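You operate a simulated robot arm through the tools that you are given. There is no shell and no other tool. Be economical: measure what you need, move in short steps, check, and stop when the job is done.

Carry out the task below with a simulated robot arm. There is one attempt and no reset: what you move stays moved.

## Task
Take the steel nozzle and put it on top of the small weight.
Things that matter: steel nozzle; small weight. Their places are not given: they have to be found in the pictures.

Only the result counts: the job must be done as asked and must still hold three seconds after the hand-in. Knocking over, shifting, dropping, spilling or breaking anything else fails it.

## Robot
A 7-joint arm with a two-finger parallel gripper, fixed in place. Base frame: the origin is at the foot of the arm, x ahead of it, y to its left, z up; the work surface is at about z = 0. Readings come in mm, degrees, newtons and seconds.
With the tool pointing down near the work surface it reaches from about 220 to 580 mm from the base axis. Its first joint turns from -66.0 to 66.0 degrees. Payload 2.5 kg.
Tool frame: the origin (TCP) lies between the finger pads and is the grasp point; the fingertips stand 23 mm ahead of it; z points along the fingers, y is the line along which they close. Largest opening 94 mm; finger width 38, thickness 10; the body of the gripper, 54 by 96 mm, starts 39 mm behind the TCP.
Orientation is that of the tool frame in the base frame, as [roll, pitch, yaw] about the fixed x, y, z axes, in that order (R = Rz(yaw) Ry(pitch) Rx(roll)). With the fingers straight down and closing along the base's y, the tool's x points along the base's -x, its y along +y and its z along -z.

## Interface
- The arm moves only by the tool jog_arm. Its argument "targets" is a list of rows, each an object of numbers (a shift or turn left out is 0, a gripper value left out holds the last): "x", "y", "z": the shift along the base's x, y, z in units of 200 mm (1.0 is 200 mm); "ax", "ay", "az": the turn, a rotation vector about the base's x, y, z in units of 60 degrees (1.0 is 60 degrees). In form: [{"x": .., "y": .., "z": .., "ax": .., "ay": .., "az": ..}, ...]. A call has 1 to 10 rows; each row is the pose to reach, as a shift and turn from the pose commanded when the call began. "jaw" is the closure, from 0 (fully open) to 1 (shut), set as the call begins (left out, the last holds). A call with a number of a shift or a turn outside -1 to 1 is refused whole. A row lasts 0.2 s, in which the tool goes at most 50 mm and 8.6 degrees; a call with a longer step from one row to the next is refused whole, and so is a gripper value outside its range. Where a pose cannot be reached the arm comes as near as it can. A force on the tool above 40 N (or 10 N above the force at the start of the call, whichever is more), or a blocked arm, ends the call early, and 0.2 s more pass. The fingers move at their own pace (about 108 mm/s each) and stop on an object; they squeeze with about 41 N. The grip force told is the motor's: it shows also when the fingers shut on nothing. Time passes only in rows, and 0.2 s behind the last, so rows that repeat a pose let the fingers close. It gives the time, the measured TCP pose, the force on the tool (base axes), the opening and the grip force at its end, in the units of the frame above (readings bear some noise).
- Cameras (640 x 400 px; columns grow to the right, rows downward): "scene" is fixed at [127.3, -415.8, 539.9]; the picture's right is [0.75, -0.67, 0.00], its down [-0.40, -0.45, -0.80] and it looks along [0.53, 0.59, -0.60] (base axes); focal length 343 px, centre (320, 200). "wrist" rides on the gripper at [86, 16, -75] in the tool frame; the picture's right is [-0.18, 0.98, 0.00], its down [-0.58, -0.11, -0.81] and it looks along [-0.79, -0.15, 0.59] (tool axes); focal length 243 px, centre (320, 200).
- camera(camera): a new picture of that camera. It takes no simulated time.
- locate(camera, pixels): for up to 12 pixels [column, row] of the newest picture of that camera ("zoom" is the newest enlarged one), the place [x, y, z] in the base frame of the surface seen there, good to about 3 mm. It takes no simulated time.
- close_up(camera, box): a new picture of the part [left, top, right, bottom] of that camera's present view, enlarged. It takes no simulated time.
- finish_job(): hands the job in; it is judged then, once.

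Work in short steps. Measure before you move; look again where a grasp or a placing could have gone wrong, and mend it. You have 60 turns and 26 pictures in all, those below and enlarged ones among them. Open the gripper and draw the arm clear of the work before you hand the job in, unless the task says otherwise; then end with one line.

The tools are called after "Emit:" as name(argument=value, ...) on one line, values as JSON. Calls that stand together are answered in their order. jog_arm: Moves the arm, as the interface text tells. Its arguments: {"type":"object","properties":{"targets":{"type":"array","items":{"type":"object","properties":{"x":{"type":"number"},"y":{"type":"number"},"z":{"type":"number"},"ax":{"type":"number"},"ay":{"type":"number"},"az":{"type":"number"}}}},"jaw":{"type":"number"}},"required":["targets"]} The other tools are called the same way: camera (camera) takes a picture; locate (camera, pixels) gives the place of the surface under pixels of a picture; close_up (camera, box) takes an enlarged picture of a part of a camera's view; finish_job () hands the job in.

At the start:

```text
time_s: 0.0
ee_pos: [375.1, 10.9, 242.5]
orientation: [-179.9, 0.1, -180.0]
force: [0.5, 0.1, 0.1]
grip_width: 94.0
finger_force: 0.1
```

scene: 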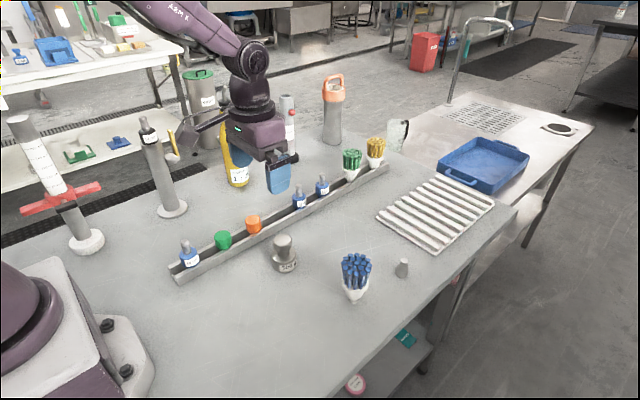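
wrist: 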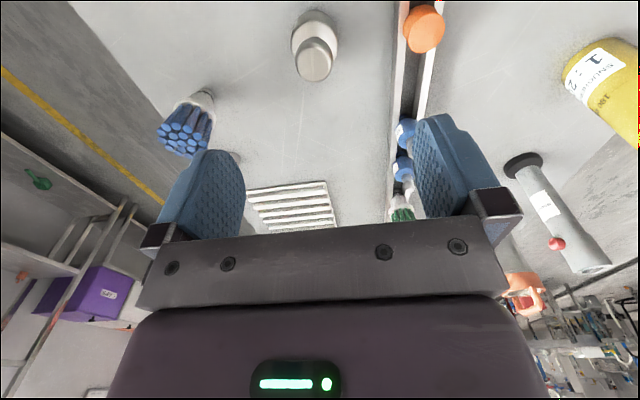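

The scene shows a small weight at about (284,255) and a small steel cone near (402,268), probably the nozzle. I take enlarged views of both.

Emit:
close_up(camera="scene", box=[250, 215, 430, 315])

```text
3.56 times, centred on (340, 265) of scene
```

zoom: 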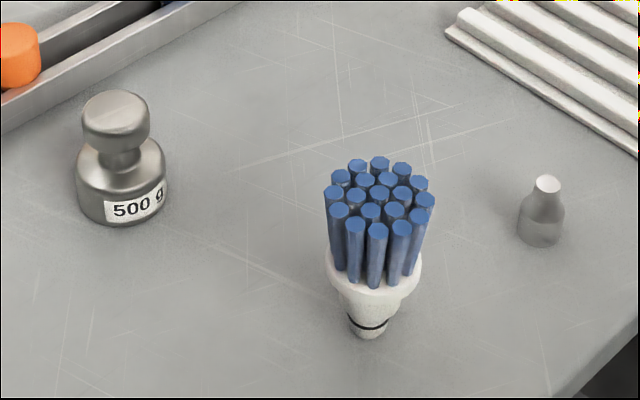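

The nozzle is at zoom (541,215) and the 500 g weight's knob top is near (113,108). I measure both.

Emit:
locate(camera="zoom", pixels=[[547, 184], [541, 200], [541, 225], [541, 243], [520, 225], [563, 225], [113, 108], [90, 108], [140, 108], [115, 94], [112, 122], [125, 218]])

Emit:
locate(camera="scene", pixels=[[356, 268], [343, 272], [355, 290], [420, 262], [385, 262], [402, 285]])

```text
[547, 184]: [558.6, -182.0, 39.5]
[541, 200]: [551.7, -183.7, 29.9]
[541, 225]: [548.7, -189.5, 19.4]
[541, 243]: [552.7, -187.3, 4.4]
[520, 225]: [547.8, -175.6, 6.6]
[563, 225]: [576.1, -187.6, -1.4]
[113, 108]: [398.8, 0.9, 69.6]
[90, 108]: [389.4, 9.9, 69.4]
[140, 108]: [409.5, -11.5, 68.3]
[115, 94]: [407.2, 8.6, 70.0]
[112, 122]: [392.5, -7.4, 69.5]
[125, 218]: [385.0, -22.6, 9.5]
```

```text
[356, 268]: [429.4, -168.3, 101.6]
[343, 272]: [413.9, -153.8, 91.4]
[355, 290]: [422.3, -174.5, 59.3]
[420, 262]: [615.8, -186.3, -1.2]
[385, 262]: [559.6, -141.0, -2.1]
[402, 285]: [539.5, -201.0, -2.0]
```

The nozzle stands at about (558,-183) and is 40 mm tall. The knob top is near (400,0,70) and the brush cup near (425,-170) rises to about 102. I move high over the nozzle, staying above the brushes.

Emit:
jog_arm(targets=[{"x": 0.11, "y": -0.12}, {"x": 0.22, "y": -0.24}, {"x": 0.34, "y": -0.36}, {"x": 0.45, "y": -0.48}, {"x": 0.56, "y": -0.6}, {"x": 0.68, "y": -0.72, "z": -0.05}, {"x": 0.79, "y": -0.84, "z": -0.15}, {"x": 0.915, "y": -0.968, "z": -0.3}, {"x": 0.915, "y": -0.968, "z": -0.45}, {"x": 0.915, "y": -0.968, "z": -0.5}], jaw=0)

Emit:
camera(camera="wrist")

Emit:
camera(camera="scene")

```text
time_s: 2.2
ee_pos: [556.8, -183.1, 141.2]
orientation: [180.0, 0.0, 180.0]
force: [0.0, 0.7, 1.2]
grip_width: 94.1
finger_force: 0.0
```

```text
22 pictures are left
```

wrist: 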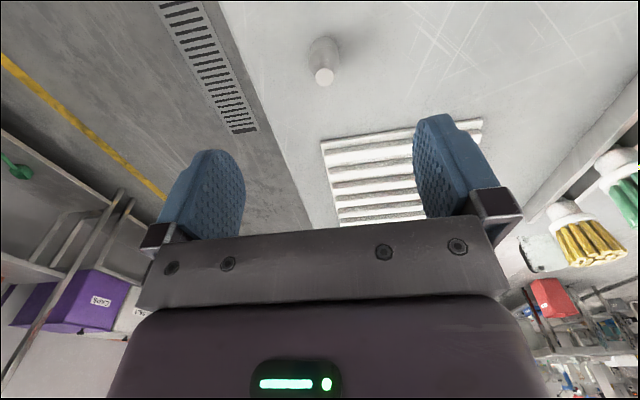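

```text
21 pictures are left
```

scene: 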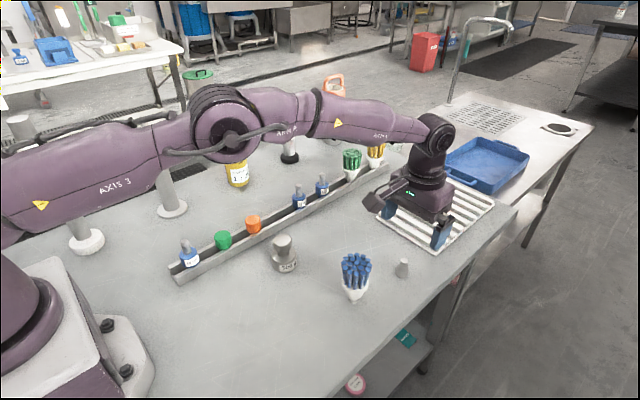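

The wrist picture shows the nozzle, tip at (324,76) and base around (323,48). I measure it again.

Emit:
close_up(camera="wrist", box=[274, 20, 374, 100])

Emit:
locate(camera="wrist", pixels=[[324, 76], [323, 60], [323, 50], [312, 50], [336, 50], [322, 40]])

```text
5.00 times, centred on (324, 60) of wrist
```

zoom: 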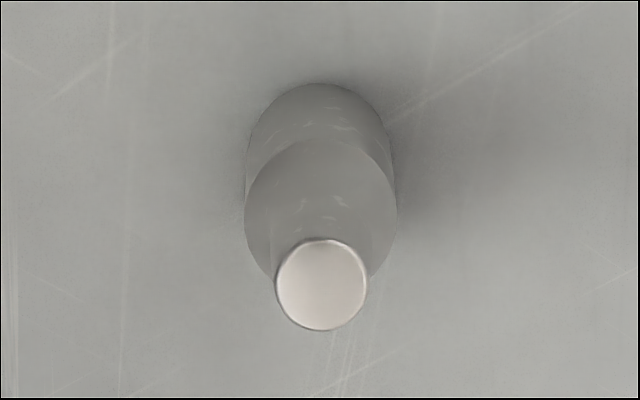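

```text
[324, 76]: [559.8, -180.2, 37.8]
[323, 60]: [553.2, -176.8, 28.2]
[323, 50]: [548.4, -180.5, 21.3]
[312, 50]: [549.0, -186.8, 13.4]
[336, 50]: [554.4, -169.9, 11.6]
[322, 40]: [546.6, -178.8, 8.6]
```

The nozzle axis is near (559.5,-180.5) with a body about 24 mm across. I correct by a couple of mm and descend to z about 27.

Emit:
jog_arm(targets=[{"x": 0.012, "y": 0.01, "z": -0.15}, {"x": 0.012, "y": 0.01, "z": -0.3}, {"x": 0.012, "y": 0.01, "z": -0.42}, {"x": 0.012, "y": 0.01, "z": -0.5}, {"x": 0.012, "y": 0.01, "z": -0.55}, {"x": 0.012, "y": 0.01, "z": -0.57}, {"x": 0.012, "y": 0.01, "z": -0.57}])

Emit:
camera(camera="wrist")

Emit:
close_up(camera="scene", box=[340, 200, 460, 290])

```text
time_s: 3.9
ee_pos: [564.0, -181.7, 37.3]
orientation: [-179.8, 0.6, -179.9]
force: [3.1, -1.0, 14.2]
grip_width: 93.9
finger_force: 0.0
stopped in row 7: the force on the tool passed its limit (the readings are from after the stop); the commanded pose is now the measured one
```

```text
19 pictures are left
```

wrist: 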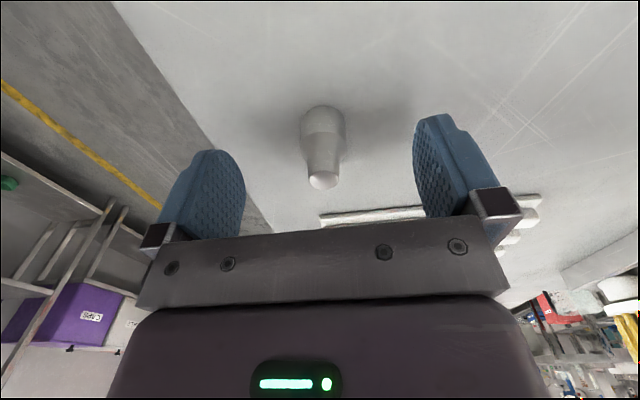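

```text
4.44 times, centred on (400, 245) of scene
```

zoom: 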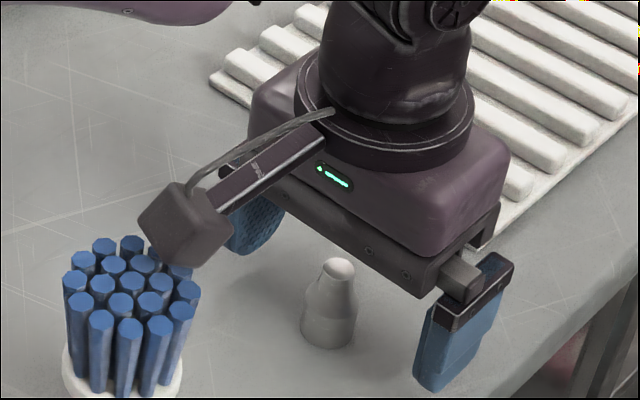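

The camera body is pressing on the blue brushes (zoom 185,235; 14 N upward). I lift straight up and check the brush cup.

Emit:
jog_arm(targets=[{"z": 0.05}, {"z": 0.15}, {"z": 0.3}, {"z": 0.5}, {"z": 0.6}])

Emit:
close_up(camera="scene", box=[250, 215, 430, 315])

```text
time_s: 5.1
ee_pos: [564.5, -183.0, 154.9]
orientation: [-179.9, 0.4, -180.0]
force: [0.2, -0.9, 0.7]
grip_width: 94.1
finger_force: 0.1
```

```text
3.56 times, centred on (340, 265) of scene
```

zoom: 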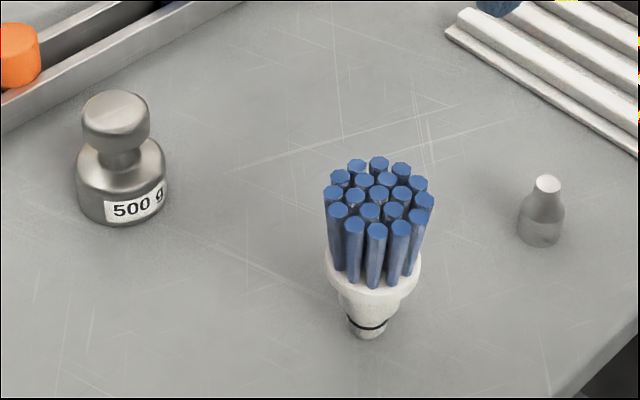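

The brush cup looks unmoved. I'll turn the tool -50 degrees so the camera swings to the +y side, away from the brushes, and narrow the jaws. First I measure the rack edge and the brush tops.

Emit:
locate(camera="zoom", pixels=[[447, 34], [540, 95], [636, 152], [358, 166], [418, 185], [376, 230], [332, 192], [426, 203]])

Emit:
jog_arm(targets=[{"az": -0.14}, {"az": -0.28}, {"az": -0.42}, {"az": -0.56}, {"az": -0.7}, {"az": -0.84, "x": -0.02, "y": 0.01}, {"az": -0.84, "x": -0.025, "y": 0.011}], jaw=0.36)

Emit:
camera(camera="scene")

Emit:
camera(camera="wrist")

```text
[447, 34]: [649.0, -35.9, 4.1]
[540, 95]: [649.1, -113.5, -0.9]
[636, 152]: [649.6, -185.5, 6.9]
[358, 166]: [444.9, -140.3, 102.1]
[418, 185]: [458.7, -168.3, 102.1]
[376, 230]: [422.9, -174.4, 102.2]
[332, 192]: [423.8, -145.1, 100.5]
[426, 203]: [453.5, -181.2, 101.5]
```

```text
time_s: 6.7
ee_pos: [557.5, -179.2, 154.4]
orientation: [-179.8, 0.4, 129.6]
force: [0.0, 0.3, 0.8]
grip_width: 60.3
finger_force: 0.0
```

```text
16 pictures are left
```

scene: 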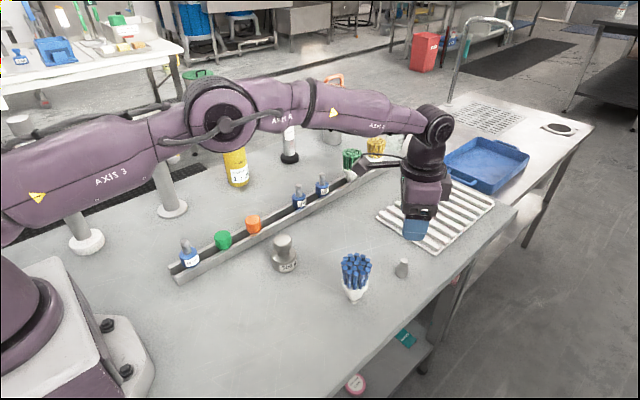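

```text
15 pictures are left
```

wrist: 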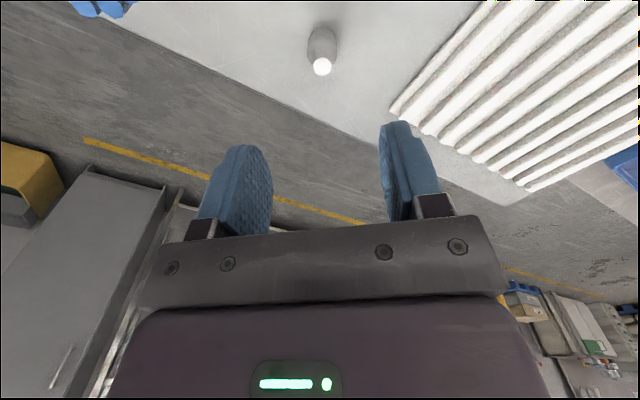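

The tool is turned and clear of the rack (edge x≈649) and the brushes (x≤460). I re-measure the nozzle tip at (322,66).

Emit:
locate(camera="wrist", pixels=[[321, 66], [324, 66], [322, 63], [322, 70], [312, 45], [334, 45]])

```text
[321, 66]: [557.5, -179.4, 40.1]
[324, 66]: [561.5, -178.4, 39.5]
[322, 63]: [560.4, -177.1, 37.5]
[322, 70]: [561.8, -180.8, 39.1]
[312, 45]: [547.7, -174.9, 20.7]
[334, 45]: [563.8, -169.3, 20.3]
```

The nozzle axis is about (559.5,-180). I descend in two stages, the first to z≈77.

Emit:
jog_arm(targets=[{"x": 0.01, "y": -0.004, "z": -0.12}, {"x": 0.01, "y": -0.004, "z": -0.25}, {"x": 0.01, "y": -0.004, "z": -0.35}, {"x": 0.01, "y": -0.004, "z": -0.385}, {"x": 0.01, "y": -0.004, "z": -0.385}])

Emit:
close_up(camera="scene", box=[340, 180, 460, 300])

```text
time_s: 7.9
ee_pos: [560.8, -179.6, 76.4]
orientation: [-179.8, 0.6, 129.6]
force: [-0.4, -0.6, 0.3]
grip_width: 60.1
finger_force: 0.0
```

```text
3.33 times, centred on (400, 240) of scene
```

zoom: 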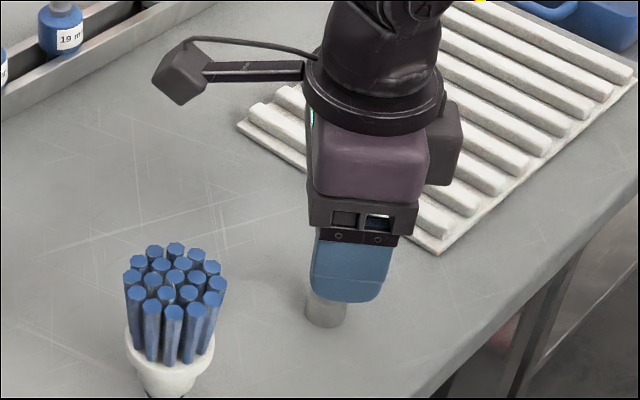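

The camera is well clear of the brushes and the finger stands in line with the nozzle. I go down the remaining 49 mm.

Emit:
jog_arm(targets=[{"x": -0.005, "z": -0.08}, {"x": -0.005, "z": -0.16}, {"x": -0.005, "z": -0.22}, {"x": -0.005, "z": -0.245}, {"x": -0.005, "z": -0.245}])

Emit:
camera(camera="wrist")

```text
time_s: 9.1
ee_pos: [558.2, -180.7, 29.1]
orientation: [-179.8, 0.5, 129.6]
force: [0.7, 0.2, 0.1]
grip_width: 60.0
finger_force: 0.0
```

```text
13 pictures are left
```

wrist: 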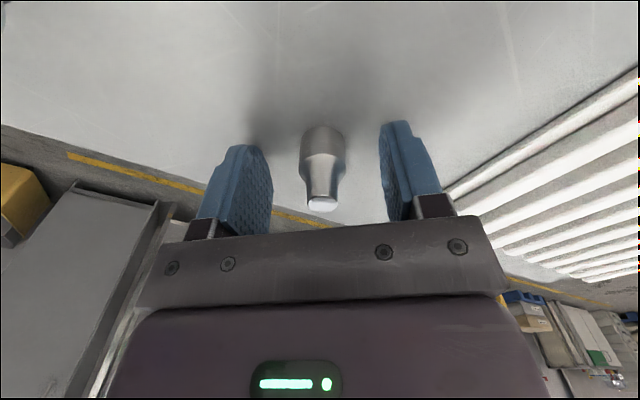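

The nozzle sits midway between the fingers at (322,165). I close the jaws.

Emit:
jog_arm(targets=[{"z": 0}, {"z": 0}, {"z": 0}, {"z": 0}], jaw=1)

Emit:
camera(camera="wrist")

```text
time_s: 10.1
ee_pos: [558.2, -179.0, 27.3]
orientation: [-179.8, 0.5, 129.6]
force: [0.3, -0.6, 1.7]
grip_width: 22.0
finger_force: 41.1
```

```text
12 pictures are left
```

wrist: 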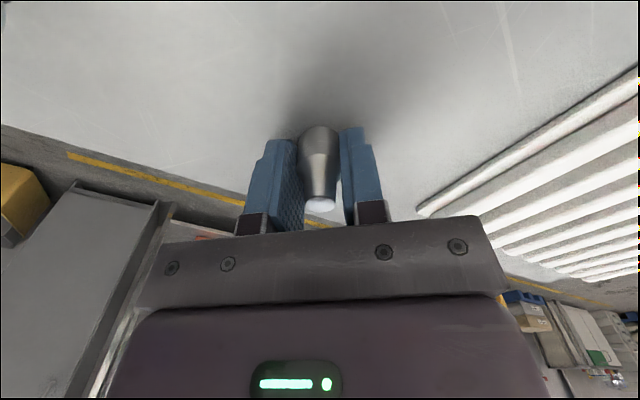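

The grip holds at 22 mm and 41 N, with the nozzle upright. I lift 150 mm straight up and then carry it to above the weight.

Emit:
jog_arm(targets=[{"z": 0.08}, {"z": 0.25}, {"z": 0.45}, {"z": 0.65}, {"z": 0.75}, {"z": 0.75}])

Emit:
jog_arm(targets=[{"x": -0.07, "y": 0.08}, {"x": -0.18, "y": 0.2}, {"x": -0.3, "y": 0.34}, {"x": -0.42, "y": 0.48}, {"x": -0.54, "y": 0.61}, {"x": -0.65, "y": 0.74}, {"x": -0.74, "y": 0.84}, {"x": -0.79, "y": 0.895}, {"x": -0.79, "y": 0.895}])

Emit:
camera(camera="wrist")

Emit:
camera(camera="scene")

```text
time_s: 11.5
ee_pos: [557.4, -182.3, 179.1]
orientation: [-179.7, 0.5, 129.7]
force: [-0.1, -0.2, -1.0]
grip_width: 22.3
finger_force: 40.7
```

```text
time_s: 13.5
ee_pos: [398.5, -0.1, 178.5]
orientation: [-179.8, 0.4, 129.7]
force: [-0.2, -0.6, 0.0]
grip_width: 22.2
finger_force: 41.0
```

```text
11 pictures are left
```

wrist: 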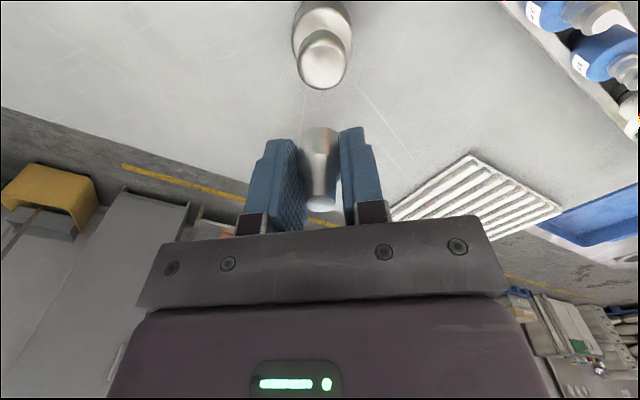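

```text
10 pictures are left
```

scene: 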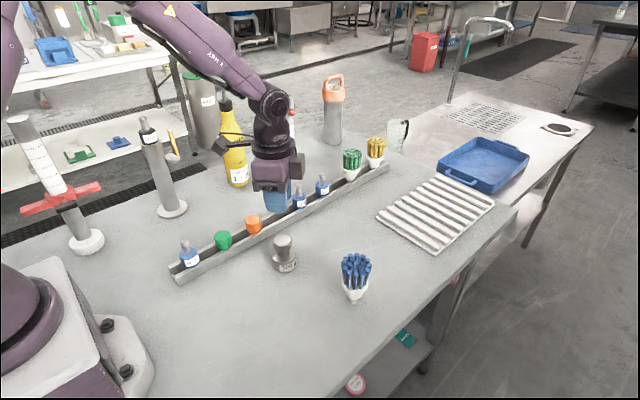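

The knob top appears near (322,65) in the wrist view. I enlarge it to find its rim.

Emit:
close_up(camera="wrist", box=[274, 20, 370, 100])

```text
5.00 times, centred on (322, 60) of wrist
```

zoom: 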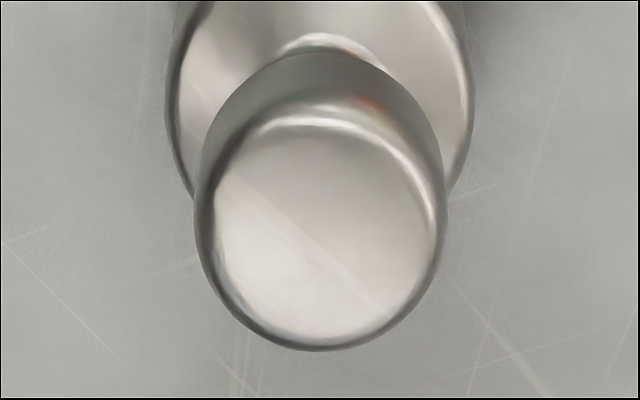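

The flat top's rim runs from about (215,225) to (435,225) and from (326,125) to (326,338). I locate points across it.

Emit:
locate(camera="zoom", pixels=[[326, 230], [220, 230], [432, 230], [326, 130], [326, 334], [250, 155], [400, 155], [250, 305], [400, 305], [200, 225], [442, 225]])

Emit:
locate(camera="wrist", pixels=[[321, 205], [313, 205], [329, 205]])

```text
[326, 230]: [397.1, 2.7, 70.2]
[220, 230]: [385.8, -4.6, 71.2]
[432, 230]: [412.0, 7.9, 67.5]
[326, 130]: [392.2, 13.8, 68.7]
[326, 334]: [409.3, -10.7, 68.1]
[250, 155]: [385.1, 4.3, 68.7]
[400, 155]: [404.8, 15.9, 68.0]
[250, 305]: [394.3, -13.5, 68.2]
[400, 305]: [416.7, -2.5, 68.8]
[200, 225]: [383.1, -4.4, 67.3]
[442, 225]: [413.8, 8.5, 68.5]
```

```text
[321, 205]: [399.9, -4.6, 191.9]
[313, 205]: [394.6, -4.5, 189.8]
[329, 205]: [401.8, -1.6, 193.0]
```

The knob's centre is about (400,1.5,69.5) and the nozzle in the grip is near (399.5,-1). I shift slightly and descend until about 4 mm above the knob.

Emit:
jog_arm(targets=[{"x": 0.003, "y": 0.012, "z": -0.1}, {"x": 0.003, "y": 0.012, "z": -0.2}, {"x": 0.003, "y": 0.012, "z": -0.3}, {"x": 0.003, "y": 0.012, "z": -0.36}, {"x": 0.003, "y": 0.012, "z": -0.385}, {"x": 0.003, "y": 0.012, "z": -0.385}])

Emit:
close_up(camera="scene", box=[224, 200, 344, 280])

Emit:
close_up(camera="wrist", box=[240, 60, 400, 220])

```text
time_s: 14.9
ee_pos: [401.7, 1.0, 103.2]
orientation: [-179.8, 0.4, 129.6]
force: [0.6, -0.5, 0.4]
grip_width: 22.3
finger_force: 40.6
```

```text
5.00 times, centred on (284, 240) of scene
```

zoom: 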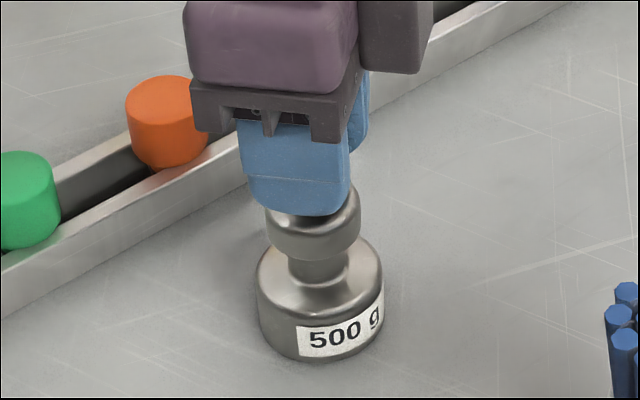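

```text
2.50 times, centred on (320, 140) of wrist
```

zoom: 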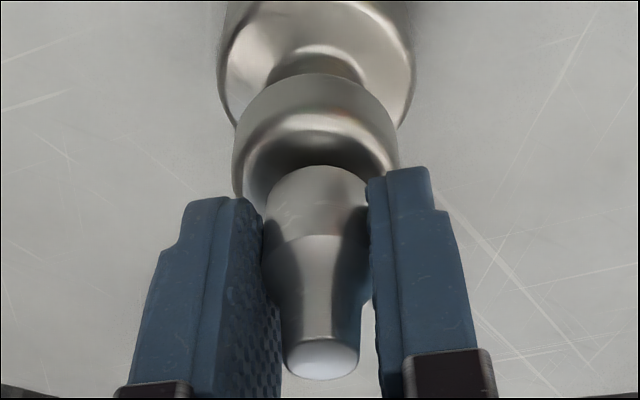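

The nozzle is centred over the knob (columns 317 and 316 in the zoom). I lower in small steps and watch the force.

Emit:
jog_arm(targets=[{"z": -0.005}, {"z": -0.01}, {"z": -0.015}, {"z": -0.015}, {"z": -0.015}])

Emit:
jog_arm(targets=[{"z": -0.004}, {"z": -0.004}, {"z": -0.004}])

```text
time_s: 16.1
ee_pos: [401.0, 0.4, 99.1]
orientation: [-179.8, 0.5, 129.5]
force: [-0.6, -0.2, -0.4]
grip_width: 22.1
finger_force: 40.9
```

```text
time_s: 16.9
ee_pos: [401.7, -0.3, 98.0]
orientation: [-179.8, 0.5, 129.6]
force: [-1.3, -1.2, 5.9]
grip_width: 22.1
finger_force: 40.7
```

An upward 5.9 N shows contact with the knob. I open the jaws in place.

Emit:
jog_arm(targets=[{"z": 0}, {"z": 0}, {"z": 0}], jaw=0.5)

Emit:
camera(camera="wrist")

```text
time_s: 17.7
ee_pos: [401.6, 0.2, 98.4]
orientation: [-179.8, 0.5, 129.6]
force: [0.0, -0.6, 0.2]
grip_width: 46.9
finger_force: 0.1
```

```text
6 pictures are left
```

wrist: 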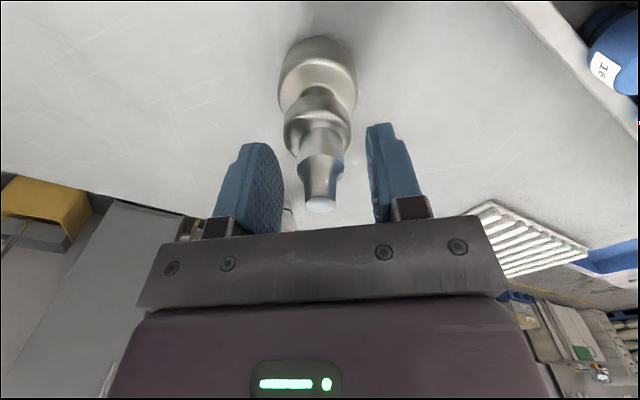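

The nozzle stands on the knob and both fingers are free of it. I raise the arm straight up and look.

Emit:
jog_arm(targets=[{"z": 0.05}, {"z": 0.15}, {"z": 0.3}, {"z": 0.5}, {"z": 0.7}, {"z": 0.8}, {"z": 0.8}])

Emit:
close_up(camera="scene", box=[230, 190, 410, 310])

Emit:
camera(camera="wrist")

```text
time_s: 19.3
ee_pos: [400.9, 0.9, 255.7]
orientation: [-179.6, 0.4, 129.7]
force: [0.1, -0.2, -0.3]
grip_width: 46.8
finger_force: 0.1
```

```text
3.33 times, centred on (320, 250) of scene
```

zoom: 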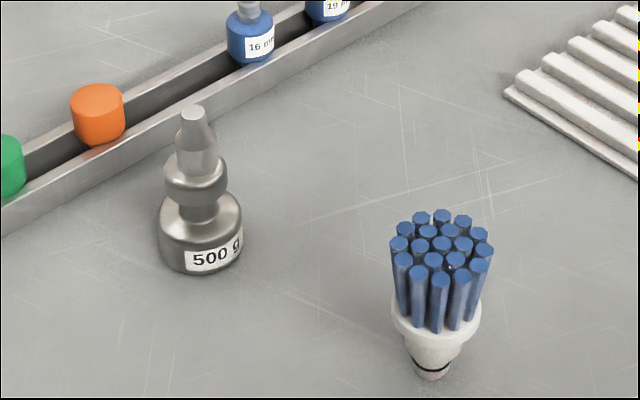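

```text
4 pictures are left
```

wrist: 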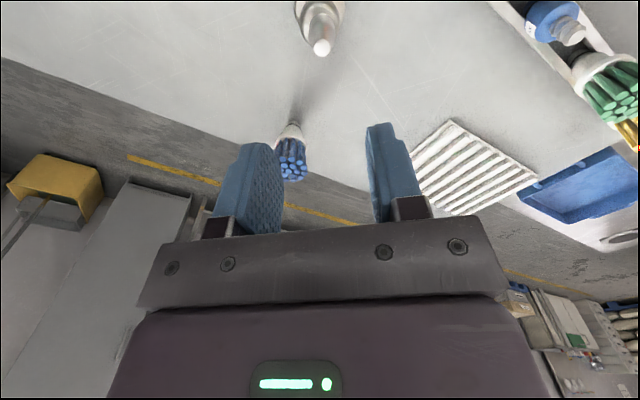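

The nozzle stands upright on the 500 g weight (zoom 197,150), the brushes look unmoved, and the arm is open and 160 mm above. I hand in.

Emit:
finish_job()

```text
The job is handed in.
```

The steel nozzle is standing upright on top of the small 500 g weight, with the gripper open and the arm clear. On the first descent the wrist camera pressed on the blue brushes (about 14 N), but in the pictures taken afterwards they look unmoved.
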